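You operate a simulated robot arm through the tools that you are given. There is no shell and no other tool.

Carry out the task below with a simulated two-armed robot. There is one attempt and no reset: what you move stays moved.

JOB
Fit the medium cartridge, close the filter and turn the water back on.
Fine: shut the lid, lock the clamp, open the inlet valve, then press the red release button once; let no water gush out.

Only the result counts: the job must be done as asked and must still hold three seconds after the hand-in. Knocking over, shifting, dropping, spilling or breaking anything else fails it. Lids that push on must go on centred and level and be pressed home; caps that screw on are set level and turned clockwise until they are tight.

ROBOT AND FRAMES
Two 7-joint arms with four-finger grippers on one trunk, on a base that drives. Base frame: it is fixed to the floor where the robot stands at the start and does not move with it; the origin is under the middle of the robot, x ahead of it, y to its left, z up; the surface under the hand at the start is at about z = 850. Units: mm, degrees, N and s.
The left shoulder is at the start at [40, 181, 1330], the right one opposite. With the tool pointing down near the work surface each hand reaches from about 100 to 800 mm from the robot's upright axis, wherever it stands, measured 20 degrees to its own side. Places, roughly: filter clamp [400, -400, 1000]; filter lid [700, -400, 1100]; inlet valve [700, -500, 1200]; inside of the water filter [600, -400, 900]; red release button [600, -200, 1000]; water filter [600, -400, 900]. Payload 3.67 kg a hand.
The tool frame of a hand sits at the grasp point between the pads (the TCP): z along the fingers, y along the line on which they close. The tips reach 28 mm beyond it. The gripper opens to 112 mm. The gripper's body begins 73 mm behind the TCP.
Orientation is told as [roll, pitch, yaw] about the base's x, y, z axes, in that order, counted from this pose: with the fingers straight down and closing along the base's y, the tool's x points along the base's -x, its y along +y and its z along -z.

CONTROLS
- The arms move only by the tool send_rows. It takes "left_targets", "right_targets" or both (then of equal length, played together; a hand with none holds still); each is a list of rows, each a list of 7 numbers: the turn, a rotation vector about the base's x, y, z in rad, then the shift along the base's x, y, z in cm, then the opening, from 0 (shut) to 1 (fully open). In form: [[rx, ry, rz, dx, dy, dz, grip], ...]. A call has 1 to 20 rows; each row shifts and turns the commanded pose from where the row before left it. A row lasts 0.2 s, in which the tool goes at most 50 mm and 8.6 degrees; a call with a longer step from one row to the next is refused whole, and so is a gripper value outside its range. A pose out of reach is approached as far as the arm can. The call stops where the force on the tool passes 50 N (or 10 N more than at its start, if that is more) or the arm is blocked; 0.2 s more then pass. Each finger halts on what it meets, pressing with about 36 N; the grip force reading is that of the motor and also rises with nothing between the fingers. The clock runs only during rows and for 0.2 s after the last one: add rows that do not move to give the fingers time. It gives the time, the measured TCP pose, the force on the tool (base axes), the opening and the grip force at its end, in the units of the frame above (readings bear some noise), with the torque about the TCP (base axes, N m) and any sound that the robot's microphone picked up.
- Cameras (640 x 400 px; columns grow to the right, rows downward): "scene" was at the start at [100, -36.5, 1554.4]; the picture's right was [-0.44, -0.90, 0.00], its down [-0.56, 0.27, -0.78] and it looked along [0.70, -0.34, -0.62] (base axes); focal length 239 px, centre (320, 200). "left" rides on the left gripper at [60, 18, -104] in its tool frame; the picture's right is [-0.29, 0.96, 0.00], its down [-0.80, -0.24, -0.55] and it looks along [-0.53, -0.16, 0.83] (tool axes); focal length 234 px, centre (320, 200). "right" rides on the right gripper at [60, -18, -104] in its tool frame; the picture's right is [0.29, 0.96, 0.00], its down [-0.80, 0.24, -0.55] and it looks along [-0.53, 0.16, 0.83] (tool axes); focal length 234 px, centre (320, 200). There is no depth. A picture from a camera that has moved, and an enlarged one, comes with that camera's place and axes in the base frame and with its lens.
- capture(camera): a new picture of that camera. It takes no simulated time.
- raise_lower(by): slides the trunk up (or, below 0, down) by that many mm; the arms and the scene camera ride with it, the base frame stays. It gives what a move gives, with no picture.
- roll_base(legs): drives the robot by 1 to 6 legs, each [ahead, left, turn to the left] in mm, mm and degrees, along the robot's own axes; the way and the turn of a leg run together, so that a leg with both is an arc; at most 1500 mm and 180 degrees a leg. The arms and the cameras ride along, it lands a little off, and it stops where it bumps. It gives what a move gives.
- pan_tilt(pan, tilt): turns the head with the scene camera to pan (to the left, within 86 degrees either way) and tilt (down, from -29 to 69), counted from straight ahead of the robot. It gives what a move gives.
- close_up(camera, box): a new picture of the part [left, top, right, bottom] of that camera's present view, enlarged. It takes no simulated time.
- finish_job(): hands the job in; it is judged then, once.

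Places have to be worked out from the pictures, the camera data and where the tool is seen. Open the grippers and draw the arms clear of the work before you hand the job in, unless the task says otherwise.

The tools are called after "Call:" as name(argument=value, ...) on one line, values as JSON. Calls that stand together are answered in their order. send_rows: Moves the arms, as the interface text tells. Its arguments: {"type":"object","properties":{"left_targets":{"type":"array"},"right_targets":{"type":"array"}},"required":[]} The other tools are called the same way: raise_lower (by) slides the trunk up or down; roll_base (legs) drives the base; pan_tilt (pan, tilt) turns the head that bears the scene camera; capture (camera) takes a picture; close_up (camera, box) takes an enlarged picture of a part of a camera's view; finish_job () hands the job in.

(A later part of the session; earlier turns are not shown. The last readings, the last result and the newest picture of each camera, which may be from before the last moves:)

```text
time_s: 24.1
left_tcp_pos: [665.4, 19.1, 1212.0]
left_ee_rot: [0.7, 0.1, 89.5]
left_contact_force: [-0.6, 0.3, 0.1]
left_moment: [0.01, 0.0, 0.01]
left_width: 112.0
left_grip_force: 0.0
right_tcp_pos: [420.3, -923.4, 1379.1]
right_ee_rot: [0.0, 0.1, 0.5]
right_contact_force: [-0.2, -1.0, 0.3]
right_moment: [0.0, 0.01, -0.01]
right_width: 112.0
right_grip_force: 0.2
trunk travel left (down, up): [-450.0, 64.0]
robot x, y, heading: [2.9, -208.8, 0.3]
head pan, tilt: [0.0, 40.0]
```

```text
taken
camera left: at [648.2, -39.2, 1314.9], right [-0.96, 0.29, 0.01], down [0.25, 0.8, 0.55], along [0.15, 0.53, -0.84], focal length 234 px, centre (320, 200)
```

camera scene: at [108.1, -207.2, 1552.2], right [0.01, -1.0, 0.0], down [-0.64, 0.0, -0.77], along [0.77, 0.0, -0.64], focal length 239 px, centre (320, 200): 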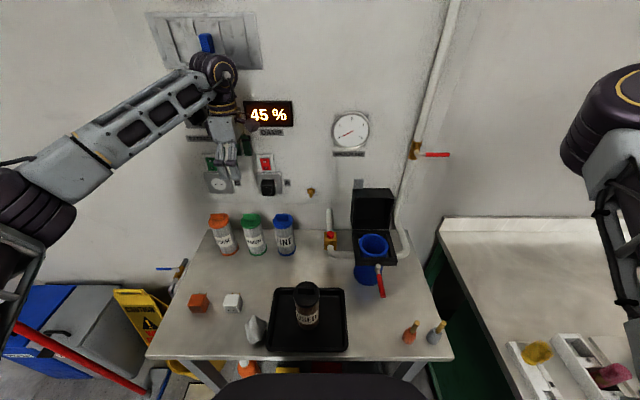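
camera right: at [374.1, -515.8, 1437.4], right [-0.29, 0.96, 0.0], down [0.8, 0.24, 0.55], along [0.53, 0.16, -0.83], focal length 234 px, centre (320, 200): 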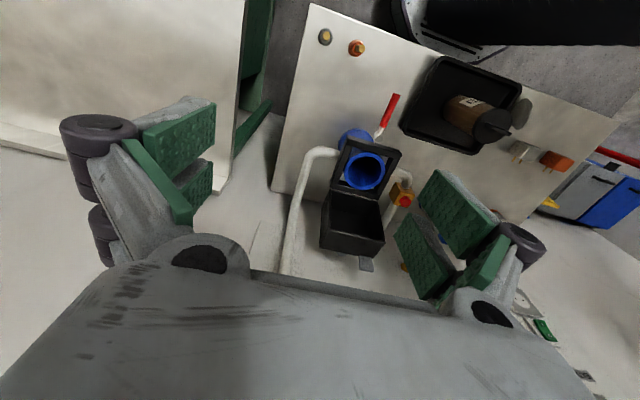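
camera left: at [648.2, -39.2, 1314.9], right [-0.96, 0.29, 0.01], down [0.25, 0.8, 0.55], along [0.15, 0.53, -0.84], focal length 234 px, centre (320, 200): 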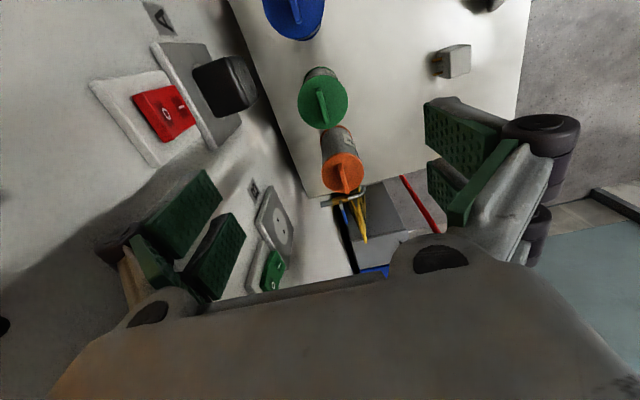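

The hand is above the medium cartridge; I'll zoom to centre it.

Call:
close_up(camera="left", box=[260, 40, 400, 160])

Call:
close_up(camera="scene", box=[170, 120, 330, 280])

```text
3.33 times, centred on (330, 100) of left
camera zoom: at [648.2, -39.2, 1314.9], right [-0.96, 0.29, 0.01], down [0.25, 0.8, 0.55], along [0.15, 0.53, -0.84], focal length 781 px, centre (287, 533)
```

zoom: 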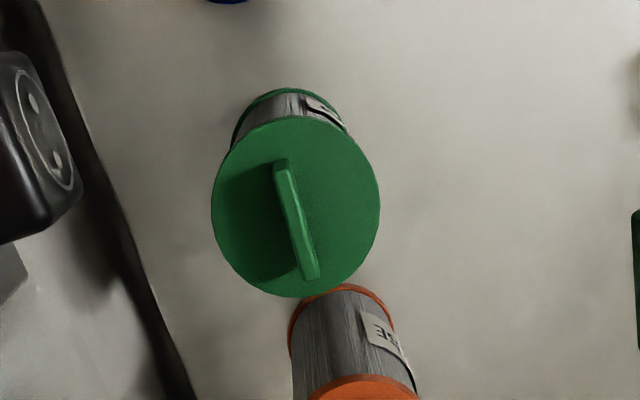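

```text
2.50 times, centred on (250, 200) of scene
camera zoom: at [108.1, -207.2, 1552.2], right [0.01, -1.0, 0.0], down [-0.64, 0.0, -0.77], along [0.77, 0.0, -0.64], focal length 597 px, centre (495, 200)
```

zoom: 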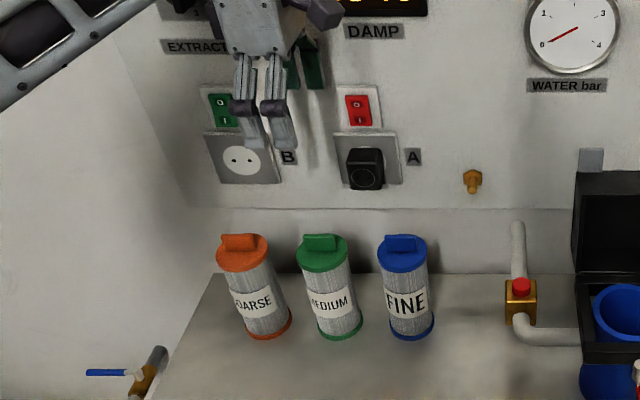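

The tab is thin, runs along y, and is centred at about (660, 23) with the cap top near z ≈ 998. I'll shift slightly and descend to TCP z ≈ 1042 with the gripper half open.

Call:
send_rows(left_targets=[[0, 0, 0, -0.5, 0.4, -2, 0.6], [0, 0, 0, 0, 0, -3, 0.5], [0, 0, 0, 0, 0, -4, 0.5], [0, 0, 0, 0, 0, -4, 0.5], [0, 0, 0, 0, 0, -3, 0.5], [0, 0, 0, 0, 0, -1, 0.5], [0, 0, 0, 0, 0, 0, 0.5]])

Call:
capture(camera="left")

Call:
close_up(camera="scene", box=[195, 160, 315, 260])

```text
time_s: 25.7
left_tcp_pos: [660.8, 25.1, 1041.5]
left_ee_rot: [0.6, 0.2, 89.7]
left_contact_force: [0.5, 0.1, -0.4]
left_moment: [-0.01, 0.0, 0.0]
left_width: 56.0
left_grip_force: 0.1
right_tcp_pos: [418.8, -923.7, 1379.7]
right_ee_rot: [0.0, 0.0, 0.5]
right_contact_force: [0.5, 0.3, 0.1]
right_moment: [-0.03, -0.02, -0.03]
right_width: 112.0
right_grip_force: 0.1
trunk travel left (down, up): [-450.0, 64.0]
robot x, y, heading: [2.3, -208.3, 0.2]
head pan, tilt: [0.0, 40.0]
```

```text
taken
camera left: at [642.9, -34.7, 1144.9], right [-0.96, 0.3, 0.01], down [0.25, 0.8, 0.55], along [0.15, 0.53, -0.84], focal length 234 px, centre (320, 200)
```

left: 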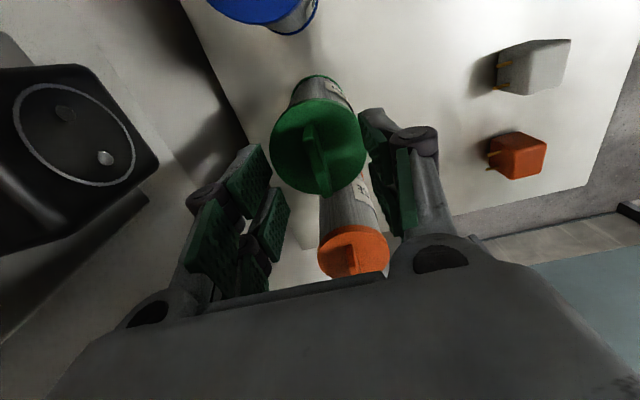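

```text
4.00 times, centred on (255, 210) of scene
camera zoom: at [108.2, -207.1, 1552.2], right [0.01, -1.0, 0.0], down [-0.64, 0.0, -0.77], along [0.77, 0.0, -0.64], focal length 955 px, centre (580, 160)
```

zoom: 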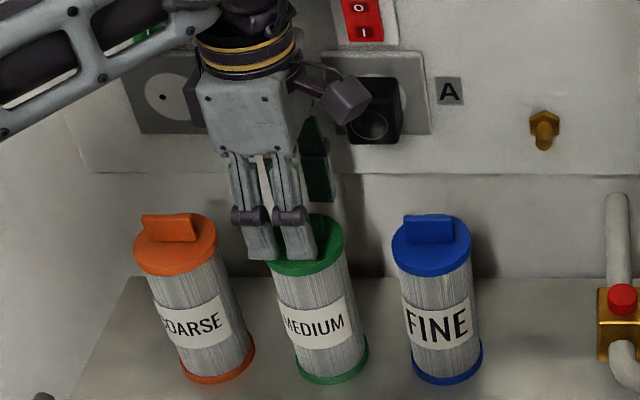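

The fingertips are just above the cap. I'll check the alignment of the tab between the pads.

Call:
close_up(camera="left", box=[220, 80, 420, 230])

```text
2.67 times, centred on (320, 155) of left
camera zoom: at [642.9, -34.7, 1144.9], right [-0.96, 0.3, 0.01], down [0.25, 0.8, 0.55], along [0.15, 0.53, -0.84], focal length 624 px, centre (320, 320)
```

zoom: 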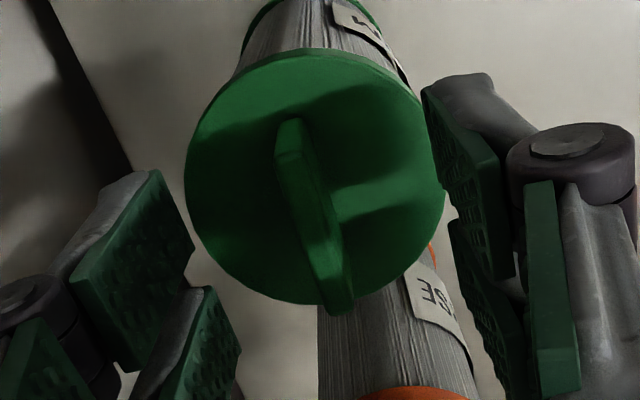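

The tab is at about (660, 21); I'll shift by -3 mm in y, lower 9 mm while watching the force, then close.

Call:
send_rows(left_targets=[[0, 0, 0, 0, -0.35, -0.4, 0.5], [0, 0, 0, 0, 0, -0.3, 0.5], [0, 0, 0, 0, 0, -0.2, 0.5], [0, 0, 0, 0, 0, 0, 0.5]])

Call:
close_up(camera="left", box=[220, 80, 420, 230])

Call:
close_up(camera="scene", box=[235, 190, 285, 240])

```text
time_s: 26.7
left_tcp_pos: [661.7, 21.4, 1032.5]
left_ee_rot: [0.6, 0.1, 89.5]
left_contact_force: [-0.9, 0.4, 0.6]
left_moment: [0.01, -0.01, -0.03]
left_width: 55.9
left_grip_force: 0.1
right_tcp_pos: [420.8, -923.2, 1379.0]
right_ee_rot: [0.0, 0.0, 0.5]
right_contact_force: [-0.3, 0.7, 0.2]
right_moment: [-0.02, 0.03, 0.0]
right_width: 112.0
right_grip_force: 0.1
trunk travel left (down, up): [-450.0, 64.0]
robot x, y, heading: [0.1, -212.0, 0.2]
head pan, tilt: [0.0, 40.0]
```

```text
2.67 times, centred on (320, 155) of left
camera zoom: at [643.6, -38.4, 1136.4], right [-0.96, 0.3, 0.01], down [0.25, 0.8, 0.55], along [0.15, 0.53, -0.84], focal length 624 px, centre (320, 320)
```

zoom: 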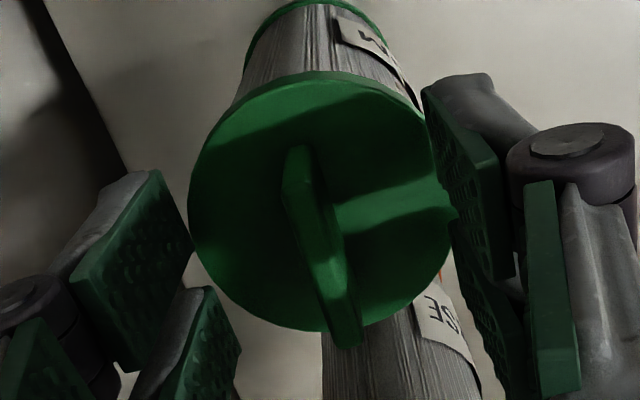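

```text
8.00 times, centred on (260, 215) of scene
camera zoom: at [108.2, -207.3, 1552.2], right [0.01, -1.0, 0.0], down [-0.64, 0.0, -0.77], along [0.77, 0.0, -0.64], focal length 1910 px, centre (800, 80)
```

zoom: 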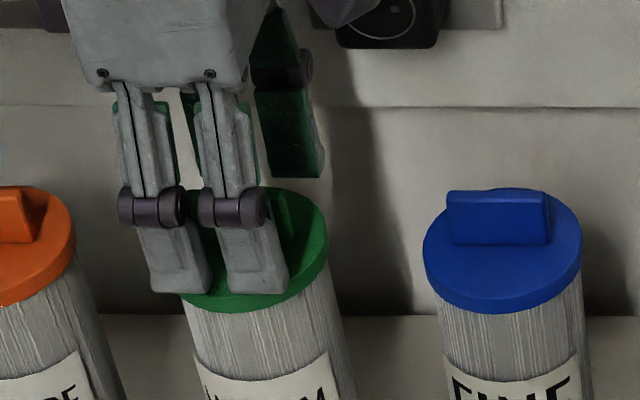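

No contact yet. I'll lower a further 4 mm and then close on the tab.

Call:
send_rows(left_targets=[[0, 0, 0, 0, 0, -0.2, 0.5], [0, 0, 0, 0, 0, -0.2, 0.5], [0, 0, 0, 0, 0, 0, 0.3], [0, 0, 0, 0, 0, 0, 0.1], [0, 0, 0, 0, 0, 0, 0], [0, 0, 0, 0, 0, 0, 0], [0, 0, 0, 0, 0, 0, 0]])

Call:
close_up(camera="left", box=[220, 80, 420, 230])

Call:
close_up(camera="scene", box=[215, 190, 295, 270])

```text
time_s: 28.3
left_tcp_pos: [661.7, 20.7, 1028.7]
left_ee_rot: [0.7, 0.0, 89.5]
left_contact_force: [0.3, 0.7, -0.2]
left_moment: [0.03, 0.02, 0.04]
left_width: 6.7
left_grip_force: 36.4
right_tcp_pos: [420.1, -923.2, 1380.2]
right_ee_rot: [0.1, 0.0, 0.5]
right_contact_force: [0.5, 0.1, 0.6]
right_moment: [0.01, 0.01, -0.03]
right_width: 112.0
right_grip_force: 0.0
trunk travel left (down, up): [-450.0, 64.0]
robot x, y, heading: [2.4, -206.6, -0.0]
head pan, tilt: [0.0, 40.0]
```

```text
2.67 times, centred on (320, 155) of left
camera zoom: at [643.9, -38.2, 1132.1], right [-0.96, 0.3, 0.01], down [0.25, 0.8, 0.55], along [0.15, 0.53, -0.84], focal length 624 px, centre (320, 320)
```

zoom: 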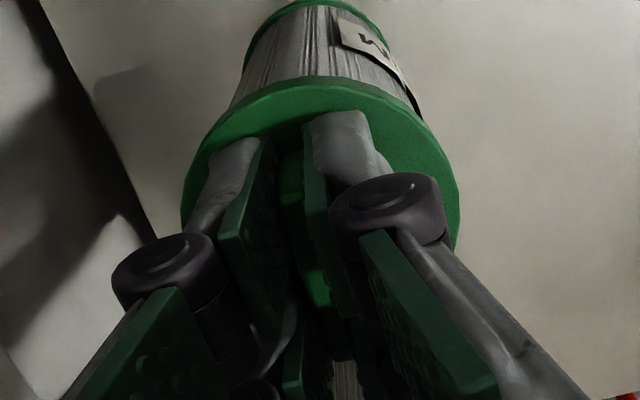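

```text
5.00 times, centred on (255, 230) of scene
camera zoom: at [108.3, -207.2, 1552.1], right [0.01, -1.0, 0.0], down [-0.64, 0.0, -0.77], along [0.77, 0.0, -0.64], focal length 1194 px, centre (645, 50)
```

zoom: 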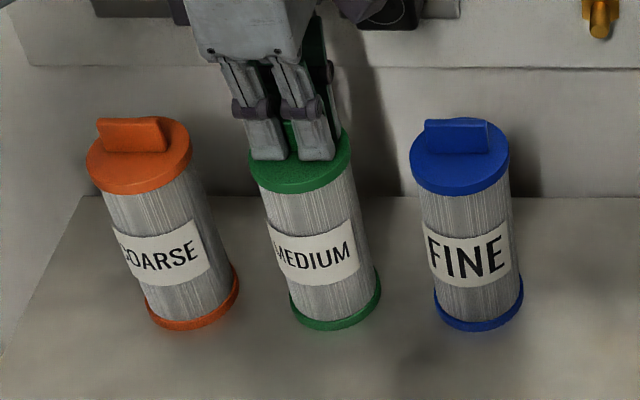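

The tab is gripped, with an opening of 6.7 mm. Lifting straight up.

Call:
send_rows(left_targets=[[0, 0, 0, 0, 0, 0.5, 0], [0, 0, 0, 0, 0, 1.5, 0], [0, 0, 0, 0, 0, 2, 0], [0, 0, 0, 0, 0, 2, 0], [0, 0, 0, 0, 0, 2, 0], [0, 0, 0, 0, 0, 0, 0]])

Call:
capture(camera="scene")

Call:
close_up(camera="left", box=[220, 80, 420, 230])

```text
time_s: 29.7
left_tcp_pos: [661.5, 20.6, 1109.1]
left_ee_rot: [0.7, 0.1, 89.6]
left_contact_force: [-0.5, 0.1, -2.2]
left_moment: [0.06, 0.01, 0.02]
left_width: 6.7
left_grip_force: 35.6
right_tcp_pos: [421.0, -922.1, 1379.1]
right_ee_rot: [0.0, 0.0, 0.5]
right_contact_force: [-0.1, 0.3, -0.8]
right_moment: [-0.01, 0.01, 0.01]
right_width: 111.7
right_grip_force: 0.0
trunk travel left (down, up): [-450.0, 64.0]
robot x, y, heading: [0.1, -209.9, 0.2]
head pan, tilt: [0.0, 40.0]
```

```text
taken
camera scene: at [108.5, -207.0, 1552.1], right [0.01, -1.0, 0.0], down [-0.64, 0.0, -0.77], along [0.77, 0.0, -0.64], focal length 239 px, centre (320, 200)
```

scene: 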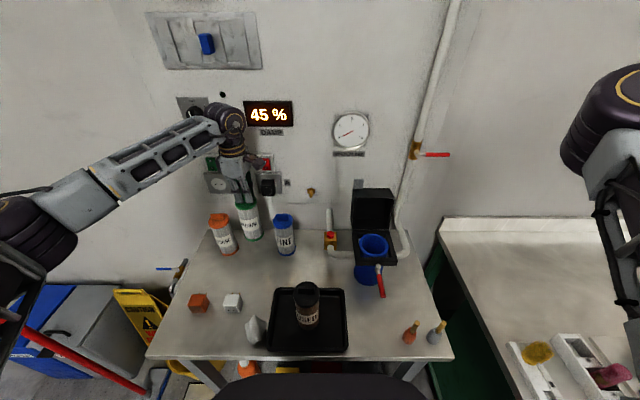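

```text
2.67 times, centred on (320, 155) of left
camera zoom: at [642.7, -38.6, 1213.1], right [-0.96, 0.3, 0.01], down [0.25, 0.8, 0.55], along [0.15, 0.53, -0.84], focal length 624 px, centre (320, 320)
```

zoom: 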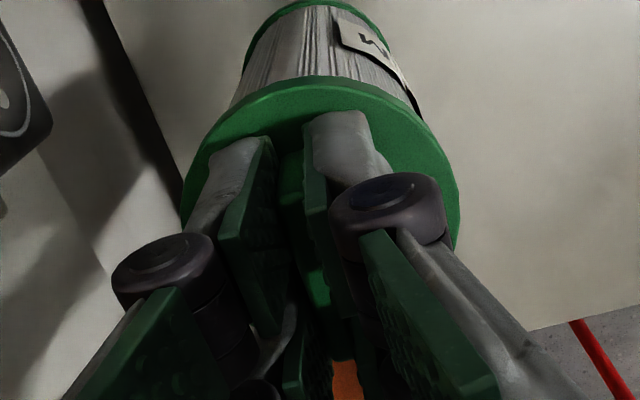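

The cartridge is held and lifted. I'll raise it and draw it back to x ≈ 560, then carry it over to the filter while turning yaw back to 0 so the gripper stays clear of the open lid.

Call:
send_rows(left_targets=[[0, 0, 0, -1, 0, 2.2, 0], [0, 0, 0, -2, 0, 2.2, 0], [0, 0, 0, -2, 0, 2.2, 0], [0, 0, 0, -2, 0, 2.2, 0], [0, 0, 0, -2, 0, 2.2, 0], [0, 0, -0.12, -1, -2, 0, 0], [0, 0, -0.12, 0, -3, 0, 0], [0, 0, -0.12, 0, -3, 0, 0], [0, 0, -0.12, 0, -3, 0, 0], [0, 0, -0.12, 0, -3, 0, 0], [0, 0, -0.12, 0, -3, 0, 0], [0, 0, -0.12, 0, -3, 0, 0], [0, 0, 0, 0, 0, 0, 0]])

Call:
capture(camera="scene")

```text
time_s: 32.5
left_tcp_pos: [560.5, -178.7, 1217.6]
left_ee_rot: [0.5, 0.1, 41.3]
left_contact_force: [-0.1, -0.1, -2.0]
left_moment: [-0.02, -0.02, -0.02]
left_width: 6.7
left_grip_force: 36.1
right_tcp_pos: [420.7, -923.4, 1379.6]
right_ee_rot: [-0.1, -0.1, 0.4]
right_contact_force: [-0.4, 0.0, 0.1]
right_moment: [-0.04, 0.02, -0.01]
right_width: 111.9
right_grip_force: 0.0
trunk travel left (down, up): [-450.0, 64.0]
robot x, y, heading: [-0.7, -211.1, 0.5]
head pan, tilt: [0.0, 40.0]
```

```text
taken
camera scene: at [108.3, -206.4, 1552.1], right [0.01, -1.0, 0.0], down [-0.64, 0.0, -0.77], along [0.77, 0.0, -0.64], focal length 239 px, centre (320, 200)
```

scene: 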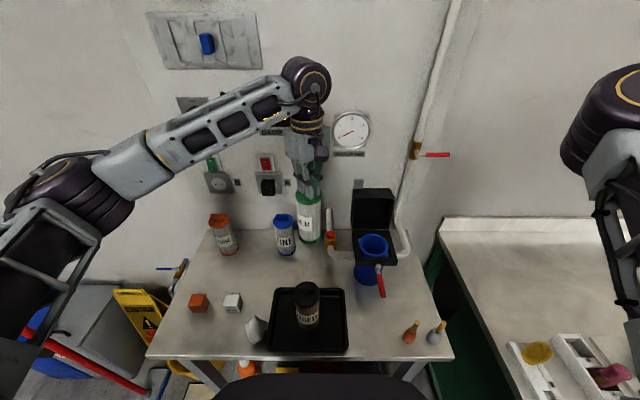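

Continuing to above the bore at (560, -364), keeping z ≈ 1217.

Call:
send_rows(left_targets=[[0, 0, -0.12, 0, -3, 0, 0], [0, 0, -0.12, 0, -3, 0, 0], [0, 0, -0.12, 0, -3, 0, 0], [0, 0, -0.12, 0, -3, 0, 0], [0, 0, -0.12, 0, -3, 0, 0], [0, 0, -0.12, 0, -3, 0, 0], [0, 0, 0, 0, -0.5, 0, 0], [0, 0, 0, 0, 0, 0, 0]])

Call:
capture(camera="scene")

Call:
capture(camera="left")

```text
time_s: 34.3
left_tcp_pos: [561.8, -366.0, 1218.7]
left_ee_rot: [0.5, 0.1, 0.0]
left_contact_force: [1.4, 0.7, -1.2]
left_moment: [0.0, 0.01, -0.02]
left_width: 6.8
left_grip_force: 35.5
right_tcp_pos: [420.7, -923.8, 1379.5]
right_ee_rot: [0.0, -0.1, 0.5]
right_contact_force: [0.0, -0.2, -0.2]
right_moment: [-0.04, -0.01, -0.03]
right_width: 112.0
right_grip_force: 0.1
trunk travel left (down, up): [-450.0, 64.0]
robot x, y, heading: [0.4, -209.1, 0.5]
head pan, tilt: [0.0, 40.0]
```

```text
taken
camera scene: at [108.5, -206.9, 1552.1], right [0.01, -1.0, 0.0], down [-0.64, 0.0, -0.77], along [0.77, 0.0, -0.64], focal length 239 px, centre (320, 200)
```

scene: 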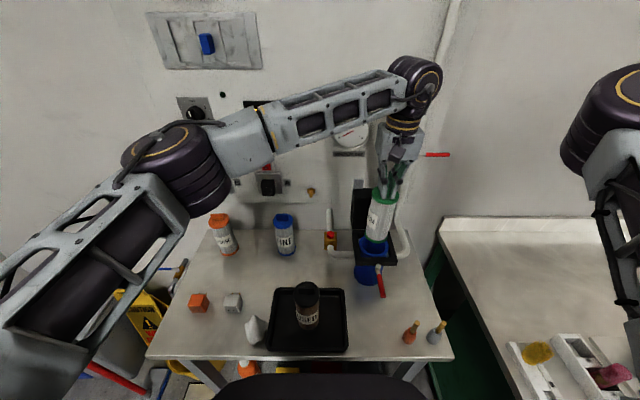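

```text
taken
camera left: at [501.8, -347.8, 1322.8], right [0.29, 0.96, 0.01], down [0.8, -0.24, 0.55], along [0.53, -0.15, -0.84], focal length 234 px, centre (320, 200)
```

left: 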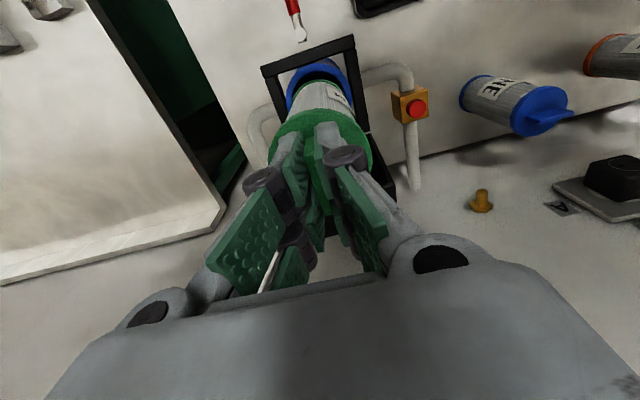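

Now I'll zoom both cameras to align the cartridge bottom with the bore.

Call:
close_up(camera="left", box=[250, 30, 390, 140])

Call:
close_up(camera="scene", box=[340, 190, 410, 290])

```text
3.64 times, centred on (320, 85) of left
camera zoom: at [501.8, -347.8, 1322.8], right [0.29, 0.96, 0.01], down [0.8, -0.24, 0.55], along [0.53, -0.15, -0.84], focal length 852 px, centre (320, 618)
```

zoom: 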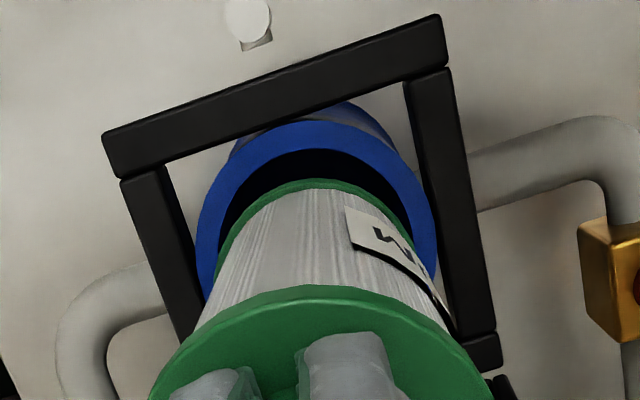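

```text
4.00 times, centred on (375, 240) of scene
camera zoom: at [108.5, -206.9, 1552.1], right [0.01, -1.0, 0.0], down [-0.64, 0.0, -0.77], along [0.77, 0.0, -0.64], focal length 955 px, centre (100, 40)
```

zoom: 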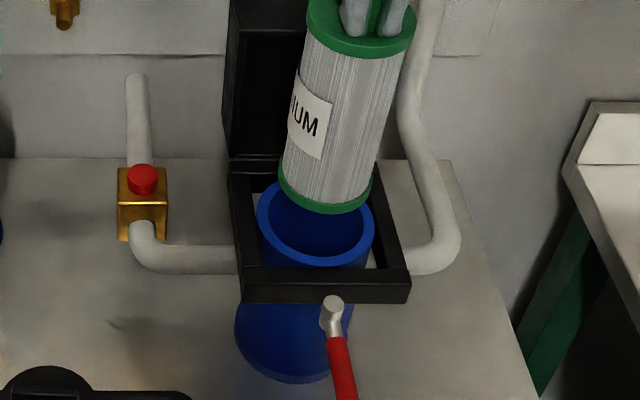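

The cartridge is nearly aligned. I'll zoom in more to refine it.

Call:
close_up(camera="left", box=[288, 60, 352, 100])

Call:
close_up(camera="scene", box=[344, 215, 408, 265])

```text
10.00 times, centred on (320, 80) of left
camera zoom: at [501.8, -347.8, 1322.8], right [0.29, 0.96, 0.01], down [0.8, -0.24, 0.55], along [0.53, -0.15, -0.84], focal length 2342 px, centre (320, 1400)
```

zoom: 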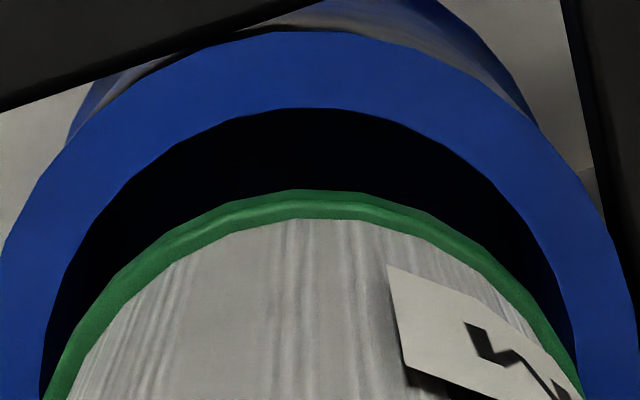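

```text
8.00 times, centred on (376, 240) of scene
camera zoom: at [108.5, -206.9, 1552.1], right [0.01, -1.0, 0.0], down [-0.64, 0.0, -0.77], along [0.77, 0.0, -0.64], focal length 1910 px, centre (-128, -120)
```

zoom: 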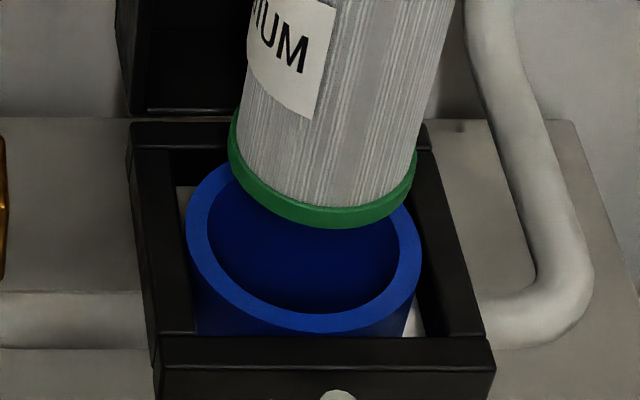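

The cartridge is about +2 mm in x and -1.7 mm in y off the bore. I'll correct that and lower until its bottom is just above the rim, then re-measure.

Call:
send_rows(left_targets=[[0, 0, 0, -0.2, 0.17, -0.5, 0], [0, 0, 0, 0, 0, -1.2, 0], [0, 0, 0, 0, 0, -1.0, 0], [0, 0, 0, 0, 0, -0.6, 0], [0, 0, 0, 0, 0, 0, 0]])

Call:
close_up(camera="left", box=[288, 60, 352, 100])

Call:
close_up(camera="scene", box=[344, 215, 408, 265])

```text
time_s: 35.5
left_tcp_pos: [558.9, -362.0, 1187.0]
left_ee_rot: [0.7, 0.3, 0.2]
left_contact_force: [0.3, 0.3, -1.8]
left_moment: [0.01, 0.01, 0.01]
left_width: 6.5
left_grip_force: 36.0
right_tcp_pos: [419.6, -924.1, 1380.5]
right_ee_rot: [0.0, 0.0, 0.4]
right_contact_force: [0.9, -0.2, -0.4]
right_moment: [0.03, -0.01, 0.02]
right_width: 112.1
right_grip_force: 0.1
trunk travel left (down, up): [-450.0, 64.0]
robot x, y, heading: [2.1, -209.4, 0.0]
head pan, tilt: [0.0, 40.0]
```

```text
10.00 times, centred on (320, 80) of left
camera zoom: at [498.4, -344.7, 1289.2], right [0.29, 0.96, 0.01], down [0.8, -0.24, 0.55], along [0.53, -0.15, -0.84], focal length 2342 px, centre (320, 1400)
```

zoom: 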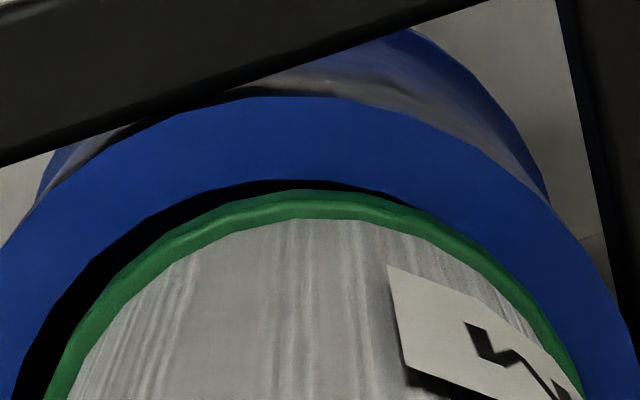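

```text
8.00 times, centred on (376, 240) of scene
camera zoom: at [108.4, -207.4, 1552.1], right [0.01, -1.0, 0.0], down [-0.64, 0.0, -0.77], along [0.77, 0.0, -0.64], focal length 1910 px, centre (-128, -120)
```

zoom: 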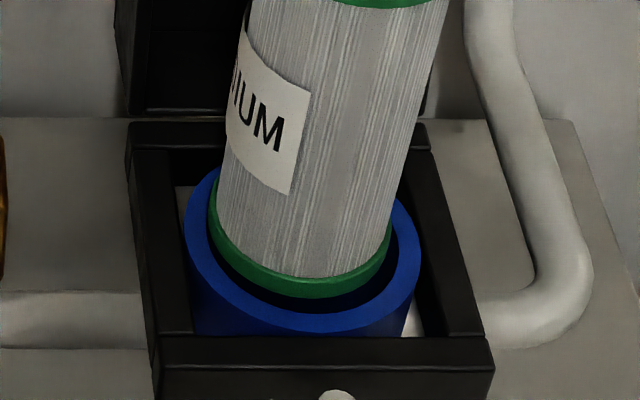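

The bottom is just above the rim. A wider zoom will show the lateral edges.

Call:
close_up(camera="left", box=[270, 60, 370, 122])

Call:
close_up(camera="scene", box=[355, 228, 397, 254])

```text
6.40 times, centred on (320, 91) of left
camera zoom: at [498.4, -344.7, 1289.2], right [0.29, 0.96, 0.01], down [0.8, -0.24, 0.55], along [0.53, -0.15, -0.84], focal length 1499 px, centre (320, 898)
```

zoom: 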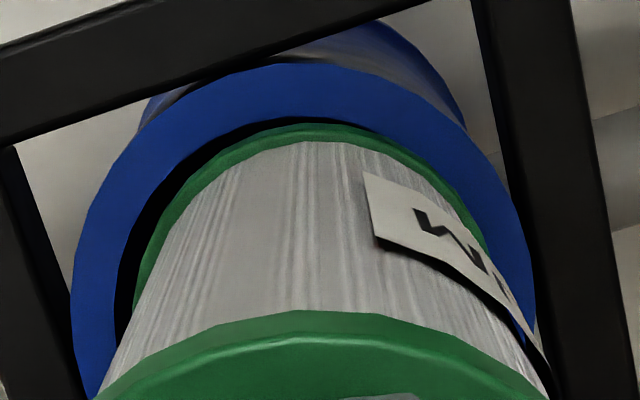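

```text
15.24 times, centred on (376, 241) of scene
camera zoom: at [108.4, -207.4, 1552.1], right [0.01, -1.0, 0.0], down [-0.64, 0.0, -0.77], along [0.77, 0.0, -0.64], focal length 3638 px, centre (-533, -425)
```

zoom: 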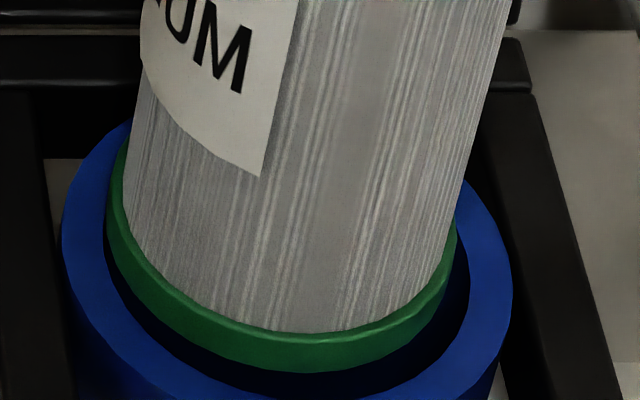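

Residual offset is about (-1.6, +1.8) mm. I'll correct it and lower gently to start the insertion.

Call:
send_rows(left_targets=[[0, 0, 0, 0.16, -0.18, 0, 0], [0, 0, 0, 0, 0, -0.2, 0], [0, 0, 0, 0, 0, -0.2, 0], [0, 0, 0, 0, 0, 0, 0]])

Call:
close_up(camera="left", box=[270, 60, 370, 122])

Call:
close_up(camera="scene", box=[355, 228, 397, 254])

```text
time_s: 36.5
left_tcp_pos: [561.5, -364.5, 1182.0]
left_ee_rot: [0.5, 0.1, 0.1]
left_contact_force: [0.7, 0.5, -1.5]
left_moment: [0.01, 0.0, -0.01]
left_width: 7.0
left_grip_force: 36.3
right_tcp_pos: [419.7, -922.6, 1379.9]
right_ee_rot: [0.1, 0.0, 0.5]
right_contact_force: [0.2, 0.4, 0.6]
right_moment: [-0.02, 0.01, -0.03]
right_width: 111.9
right_grip_force: 0.0
trunk travel left (down, up): [-450.0, 64.0]
robot x, y, heading: [-4.5, -210.5, 0.5]
head pan, tilt: [0.0, 40.0]
```

```text
6.40 times, centred on (320, 91) of left
camera zoom: at [501.5, -346.5, 1285.8], right [0.29, 0.96, 0.01], down [0.8, -0.24, 0.55], along [0.53, -0.15, -0.84], focal length 1499 px, centre (320, 898)
```

zoom: 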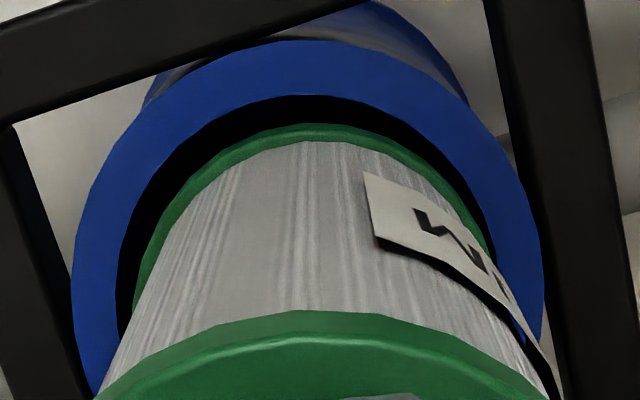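

```text
15.24 times, centred on (376, 241) of scene
camera zoom: at [108.4, -207.4, 1552.1], right [0.01, -1.0, 0.0], down [-0.64, 0.0, -0.77], along [0.77, 0.0, -0.64], focal length 3638 px, centre (-533, -425)
```

zoom: 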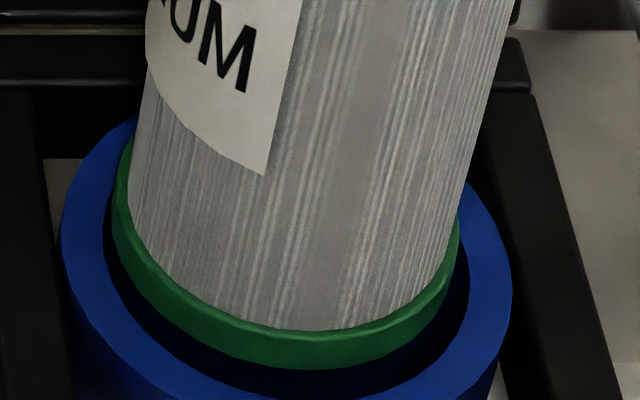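

Now the y offset is about +0.3 and x about +2. I'll correct x by -1.8 mm and let it settle before looking again.

Call:
send_rows(left_targets=[[0, 0, 0, -0.09, -0.02, 0, 0], [0, 0, 0, -0.09, 0, 0, 0], [0, 0, 0, 0, 0, 0, 0], [0, 0, 0, 0, 0, 0, 0], [0, 0, 0, 0, 0, 0, 0]])

Call:
close_up(camera="left", box=[270, 60, 370, 122])

Call:
close_up(camera="scene", box=[355, 228, 397, 254])

```text
time_s: 37.7
left_tcp_pos: [559.4, -362.5, 1182.2]
left_ee_rot: [0.7, 0.0, 0.1]
left_contact_force: [0.8, 0.1, -1.6]
left_moment: [-0.01, 0.04, 0.01]
left_width: 6.7
left_grip_force: 35.7
right_tcp_pos: [419.6, -923.6, 1379.5]
right_ee_rot: [0.0, 0.0, 0.4]
right_contact_force: [0.1, -0.7, 0.1]
right_moment: [-0.01, -0.01, -0.05]
right_width: 111.9
right_grip_force: 0.0
trunk travel left (down, up): [-450.0, 64.0]
robot x, y, heading: [3.4, -207.8, 0.3]
head pan, tilt: [0.0, 40.0]
```

```text
6.40 times, centred on (320, 91) of left
camera zoom: at [499.2, -346.4, 1285.3], right [0.29, 0.96, 0.01], down [0.8, -0.24, 0.55], along [0.53, -0.15, -0.84], focal length 1499 px, centre (320, 898)
```

zoom: 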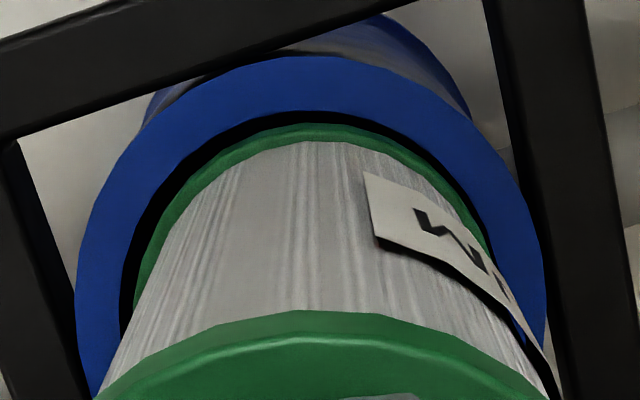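

```text
15.24 times, centred on (376, 241) of scene
camera zoom: at [108.3, -207.4, 1552.1], right [0.01, -1.0, 0.0], down [-0.64, 0.0, -0.77], along [0.77, 0.0, -0.64], focal length 3638 px, centre (-533, -425)
```

zoom: 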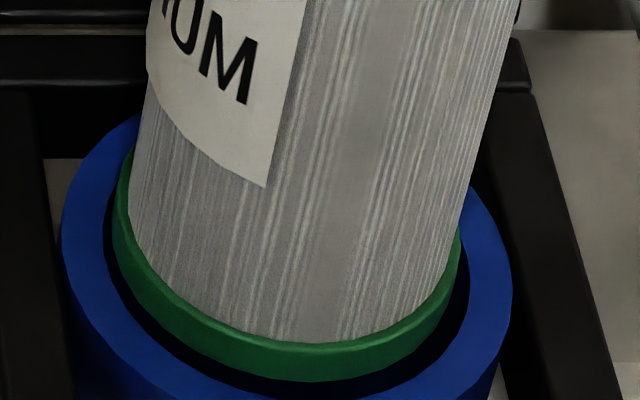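

Alignment is now within about 0.5 mm. I'll lower slowly into the bore.

Call:
send_rows(left_targets=[[0, 0, 0, 0.03, -0.03, -0.3, 0], [0, 0, 0, 0, 0, -0.3, 0], [0, 0, 0, 0, 0, -0.3, 0], [0, 0, 0, 0, 0, -0.3, 0], [0, 0, 0, 0, 0, -0.4, 0], [0, 0, 0, 0, 0, -0.4, 0], [0, 0, 0, 0, 0, 0, 0]])

Call:
close_up(camera="left", box=[270, 60, 370, 122])

Call:
close_up(camera="scene", box=[344, 200, 408, 265])

```text
time_s: 39.3
left_tcp_pos: [559.3, -364.8, 1161.1]
left_ee_rot: [0.6, 0.1, 0.2]
left_contact_force: [-0.8, -0.2, -1.9]
left_moment: [0.0, -0.03, 0.0]
left_width: 6.4
left_grip_force: 36.5
right_tcp_pos: [419.7, -923.6, 1379.7]
right_ee_rot: [0.0, 0.0, 0.5]
right_contact_force: [0.1, 0.1, -0.2]
right_moment: [-0.01, 0.03, 0.01]
right_width: 112.3
right_grip_force: 0.2
trunk travel left (down, up): [-450.0, 64.0]
robot x, y, heading: [2.3, -206.3, 0.2]
head pan, tilt: [0.0, 40.0]
```

```text
6.40 times, centred on (320, 91) of left
camera zoom: at [499.6, -347.6, 1265.4], right [0.29, 0.96, 0.01], down [0.8, -0.24, 0.55], along [0.53, -0.15, -0.84], focal length 1499 px, centre (320, 898)
```

zoom: 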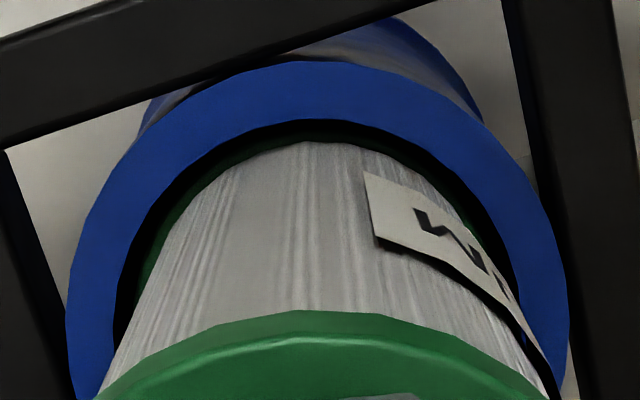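

```text
6.15 times, centred on (376, 232) of scene
camera zoom: at [108.3, -207.4, 1552.1], right [0.01, -1.0, 0.0], down [-0.64, 0.0, -0.77], along [0.77, 0.0, -0.64], focal length 1469 px, centre (-25, 0)
```

zoom: 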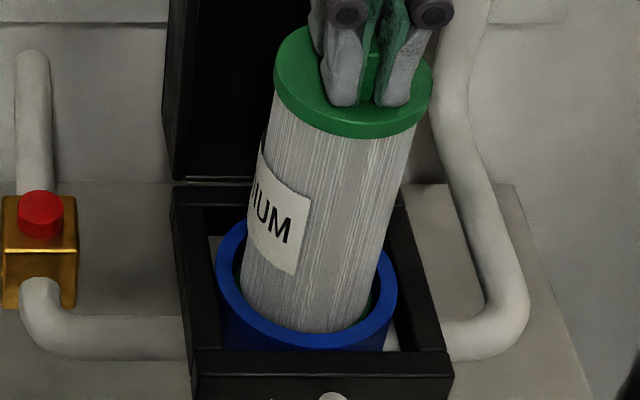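

The cartridge is entering freely with no side force. Lowering a further 80 mm.

Call:
send_rows(left_targets=[[0, 0, 0, 0, 0, -0.6, 0], [0, 0, 0, 0, 0, -0.8, 0], [0, 0, 0, 0, 0, -0.8, 0], [0, 0, 0, 0, 0, -0.8, 0], [0, 0, 0, 0, 0, -0.8, 0], [0, 0, 0, 0, 0, -0.8, 0], [0, 0, 0, 0, 0, -0.8, 0], [0, 0, 0, 0, 0, -0.8, 0], [0, 0, 0, 0, 0, -0.8, 0], [0, 0, 0, 0, 0, 0, 0]])

Call:
close_up(camera="scene", box=[334, 170, 418, 270])

```text
time_s: 41.5
left_tcp_pos: [559.7, -365.4, 1092.5]
left_ee_rot: [0.7, 0.1, 0.1]
left_contact_force: [-1.0, -0.5, -2.1]
left_moment: [-0.03, 0.02, 0.03]
left_width: 6.6
left_grip_force: 36.3
right_tcp_pos: [420.4, -922.8, 1380.0]
right_ee_rot: [0.1, 0.0, 0.4]
right_contact_force: [0.2, 0.4, 0.5]
right_moment: [-0.01, 0.0, 0.01]
right_width: 112.1
right_grip_force: 0.0
trunk travel left (down, up): [-450.0, 64.0]
robot x, y, heading: [-3.8, -204.8, 0.2]
head pan, tilt: [0.0, 40.0]
```

```text
4.00 times, centred on (376, 220) of scene
camera zoom: at [108.3, -207.3, 1552.2], right [0.01, -1.0, 0.0], down [-0.64, 0.0, -0.77], along [0.77, 0.0, -0.64], focal length 955 px, centre (96, 120)
```

zoom: 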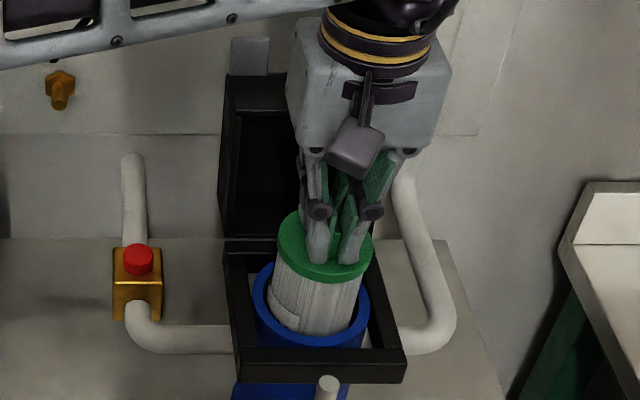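

Still free. Continuing down in small steps until it seats.

Call:
send_rows(left_targets=[[0, 0, 0, 0, 0, -0.6, 0], [0, 0, 0, 0, 0, -0.6, 0], [0, 0, 0, 0, 0, -0.6, 0], [0, 0, 0, 0, 0, -0.6, 0], [0, 0, 0, 0, 0, -0.6, 0], [0, 0, 0, 0, 0, -0.5, 0], [0, 0, 0, 0, 0, -0.4, 0], [0, 0, 0, 0, 0, 0, 0]])

Call:
close_up(camera="scene", box=[334, 170, 418, 270])

Call:
close_up(camera="left", box=[230, 40, 410, 180])

```text
time_s: 43.3
left_tcp_pos: [559.1, -364.8, 1052.5]
left_ee_rot: [0.7, 0.2, 0.1]
left_contact_force: [0.0, 0.1, -1.5]
left_moment: [0.02, 0.03, 0.0]
left_width: 6.5
left_grip_force: 36.0
right_tcp_pos: [420.5, -923.5, 1379.5]
right_ee_rot: [0.1, 0.0, 0.4]
right_contact_force: [-0.7, 0.0, 0.1]
right_moment: [0.0, 0.03, -0.01]
right_width: 112.0
right_grip_force: 0.1
trunk travel left (down, up): [-450.0, 64.0]
robot x, y, heading: [0.4, -209.7, 0.1]
head pan, tilt: [0.0, 40.0]
```

```text
4.00 times, centred on (376, 220) of scene
camera zoom: at [108.3, -207.4, 1552.1], right [0.01, -1.0, 0.0], down [-0.64, 0.0, -0.77], along [0.77, 0.0, -0.64], focal length 955 px, centre (96, 120)
```

zoom: 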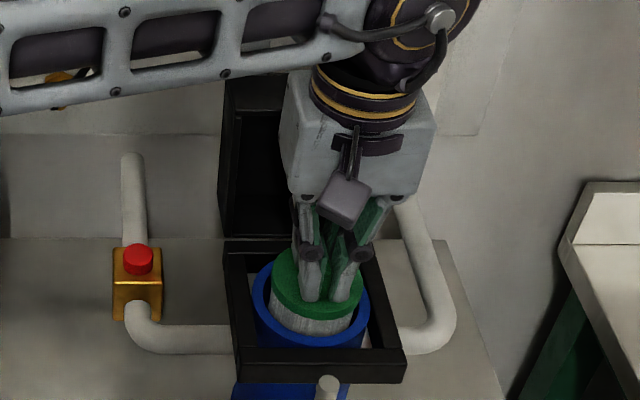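

```text
2.86 times, centred on (320, 110) of left
camera zoom: at [499.5, -348.1, 1156.5], right [0.29, 0.96, 0.01], down [0.8, -0.24, 0.55], along [0.53, -0.15, -0.84], focal length 669 px, centre (320, 457)
```

zoom: 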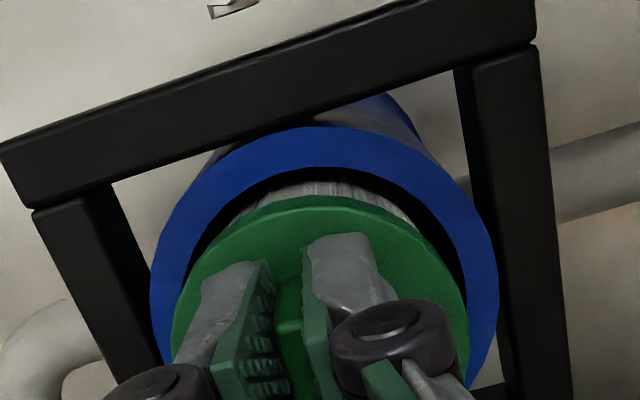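

The cap is about 20 mm above the rim and well centred. I'll continue slowly until it seats.

Call:
send_rows(left_targets=[[0, 0, 0, 0, 0.05, -0.4, 0], [0, 0, 0, 0, 0, -0.3, 0], [0, 0, 0, 0, 0, -0.3, 0], [0, 0, 0, 0, 0, -0.3, 0], [0, 0, 0, 0, 0, 0, 0]])

Call:
close_up(camera="scene", box=[334, 190, 418, 260])

Call:
close_up(camera="left", box=[230, 40, 410, 180])

```text
time_s: 44.2
left_tcp_pos: [560.0, -364.4, 1047.2]
left_ee_rot: [0.3, -0.3, 0.2]
left_contact_force: [-4.8, 3.4, 20.0]
left_moment: [0.06, 0.98, -0.21]
left_width: 6.9
left_grip_force: 36.1
right_tcp_pos: [419.4, -921.4, 1379.2]
right_ee_rot: [-0.1, -0.1, 0.6]
right_contact_force: [0.4, -0.2, -0.6]
right_moment: [0.01, 0.05, -0.03]
right_width: 111.9
right_grip_force: 0.0
trunk travel left (down, up): [-450.0, 64.0]
robot x, y, heading: [-1.0, -208.1, -0.0]
head pan, tilt: [0.0, 40.0]
stopped in row 4 (left hand): the force on the tool passed its limit at 54 N (the readings are from after the stop); the commanded pose is now the measured one
```

```text
5.71 times, centred on (376, 225) of scene
camera zoom: at [106.9, -206.5, 1552.0], right [0.01, -1.0, 0.0], down [-0.64, 0.0, -0.77], along [0.77, 0.0, -0.64], focal length 1364 px, centre (0, 57)
```

zoom: 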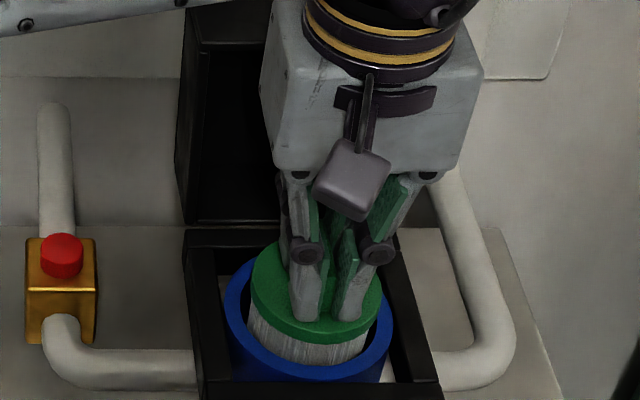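

```text
2.86 times, centred on (320, 110) of left
camera zoom: at [499.1, -347.3, 1151.5], right [0.28, 0.96, 0.01], down [0.8, -0.24, 0.56], along [0.53, -0.15, -0.83], focal length 669 px, centre (320, 457)
```

zoom: 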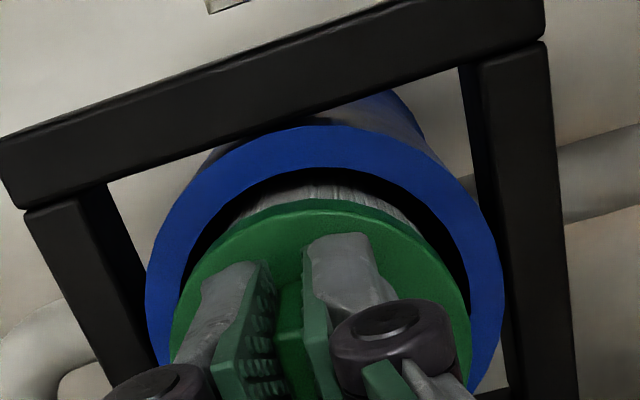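

The cartridge bottomed out with its base at about z = 868, so the cap stands about 17 mm proud. I'll release it and look at how it sits.

Call:
send_rows(left_targets=[[0, 0, 0, 0, 0, 0.1, 0], [0, 0, 0, 0, 0, 0, 0.15], [0, 0, 0, 0, 0, 0, 0.35], [0, 0, 0, 0, 0, 0, 0.35], [0, 0, 0, 0, 0, 0, 0.35]])

Call:
close_up(camera="left", box=[230, 40, 410, 180])

Call:
close_up(camera="scene", box=[334, 190, 418, 260])

```text
time_s: 45.4
left_tcp_pos: [560.3, -364.6, 1047.5]
left_ee_rot: [0.3, -0.4, 0.3]
left_contact_force: [0.2, -0.4, 11.7]
left_moment: [-0.04, -0.02, 0.03]
left_width: 41.2
left_grip_force: 0.1
right_tcp_pos: [418.8, -922.4, 1380.8]
right_ee_rot: [-0.1, -0.2, 0.4]
right_contact_force: [0.0, -0.3, -0.1]
right_moment: [-0.02, 0.0, -0.02]
right_width: 111.9
right_grip_force: 0.1
trunk travel left (down, up): [-450.0, 64.0]
robot x, y, heading: [0.6, -210.2, 0.2]
head pan, tilt: [0.0, 40.0]
```

```text
2.86 times, centred on (320, 110) of left
camera zoom: at [499.1, -347.0, 1150.3], right [0.28, 0.96, 0.01], down [0.8, -0.24, 0.56], along [0.54, -0.15, -0.83], focal length 669 px, centre (320, 457)
```

zoom: 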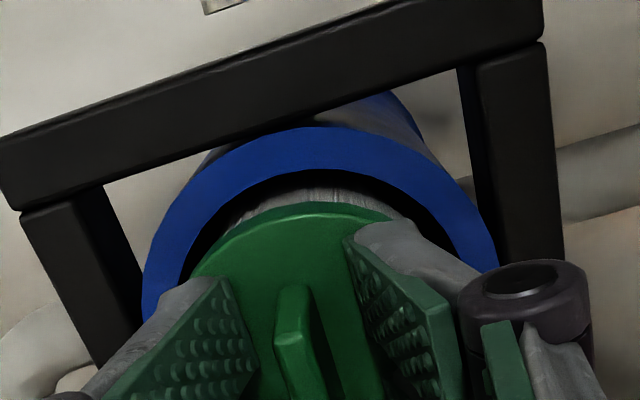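

```text
5.71 times, centred on (376, 225) of scene
camera zoom: at [106.9, -207.0, 1552.2], right [0.01, -1.0, 0.0], down [-0.64, 0.0, -0.77], along [0.77, 0.0, -0.64], focal length 1364 px, centre (0, 57)
```

zoom: 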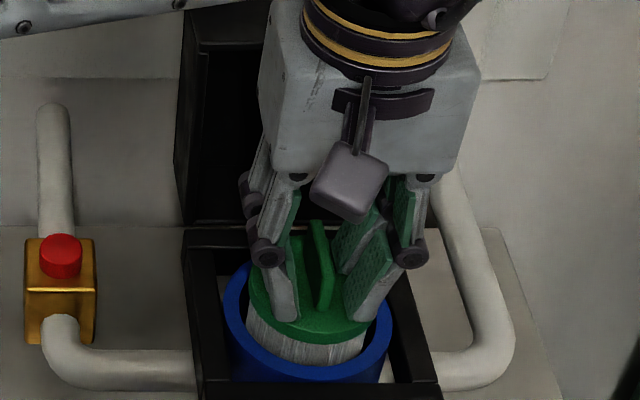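

Fingertips are resting on the cap (11.7 N). I'll press a little to make sure it's home, then raise off and inspect.

Call:
send_rows(left_targets=[[0, 0, 0, 0, 0, -0.15, 0.35], [0, 0, 0, 0, 0, -0.15, 0.35], [0, 0, 0, 0, 0, 0, 0.35]])

Call:
send_rows(left_targets=[[0, 0, 0, 0, 0, 0.5, 0.35], [0, 0, 0, 0, 0, 2, 0.4], [0, 0, 0, 0, 0, 3, 0.4], [0, 0, 0, -1, 0, 4, 0.4], [0, 0, 0, -3, 0, 4, 0.4], [0, 0, 0, -3, 2, 3, 0.4], [0, 0, 0, 0, 0, 0, 0.4]])

Call:
capture(camera="left")

Call:
capture(camera="scene")

```text
time_s: 46.2
left_tcp_pos: [559.2, -365.8, 1047.2]
left_ee_rot: [0.3, -0.3, 0.2]
left_contact_force: [-0.6, 4.0, 34.3]
left_moment: [0.28, 0.17, 0.01]
left_width: 38.3
left_grip_force: 13.4
right_tcp_pos: [418.1, -922.0, 1380.7]
right_ee_rot: [-0.1, -0.1, 0.6]
right_contact_force: [-0.5, 0.0, 0.8]
right_moment: [0.02, 0.0, -0.01]
right_width: 112.1
right_grip_force: 0.0
trunk travel left (down, up): [-450.0, 64.0]
robot x, y, heading: [1.7, -210.5, 0.4]
head pan, tilt: [0.0, 40.0]
```

```text
time_s: 47.8
left_tcp_pos: [491.5, -344.2, 1210.6]
left_ee_rot: [0.4, -0.2, 0.3]
left_contact_force: [0.1, -0.8, -0.6]
left_moment: [0.0, 0.04, -0.06]
left_width: 44.8
left_grip_force: 0.0
right_tcp_pos: [420.7, -923.8, 1379.7]
right_ee_rot: [0.0, 0.0, 0.6]
right_contact_force: [0.9, 0.0, -1.2]
right_moment: [0.01, 0.01, 0.04]
right_width: 112.0
right_grip_force: 0.1
trunk travel left (down, up): [-450.0, 64.0]
robot x, y, heading: [2.6, -210.3, 0.1]
head pan, tilt: [0.0, 40.0]
```

```text
taken
camera left: at [430.6, -326.7, 1314.3], right [0.28, 0.96, 0.01], down [0.8, -0.24, 0.55], along [0.53, -0.15, -0.83], focal length 234 px, centre (320, 200)
```

left: 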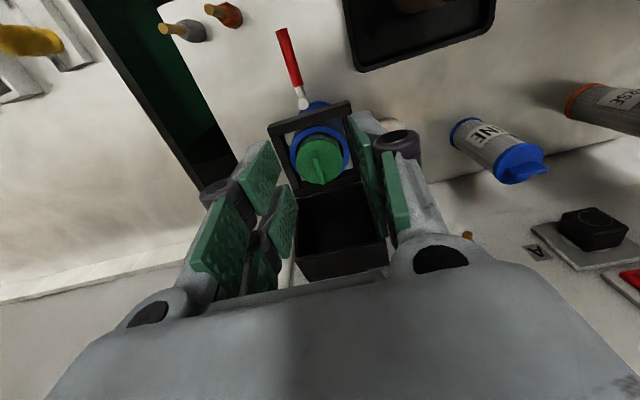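

```text
taken
camera scene: at [109.3, -207.9, 1552.0], right [0.01, -1.0, 0.0], down [-0.64, 0.0, -0.77], along [0.77, 0.0, -0.64], focal length 239 px, centre (320, 200)
```

scene: 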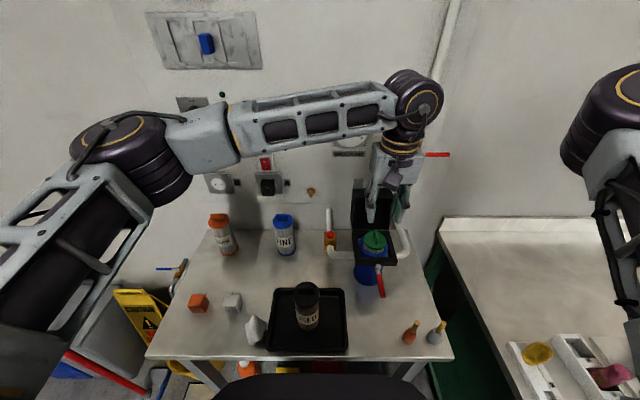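

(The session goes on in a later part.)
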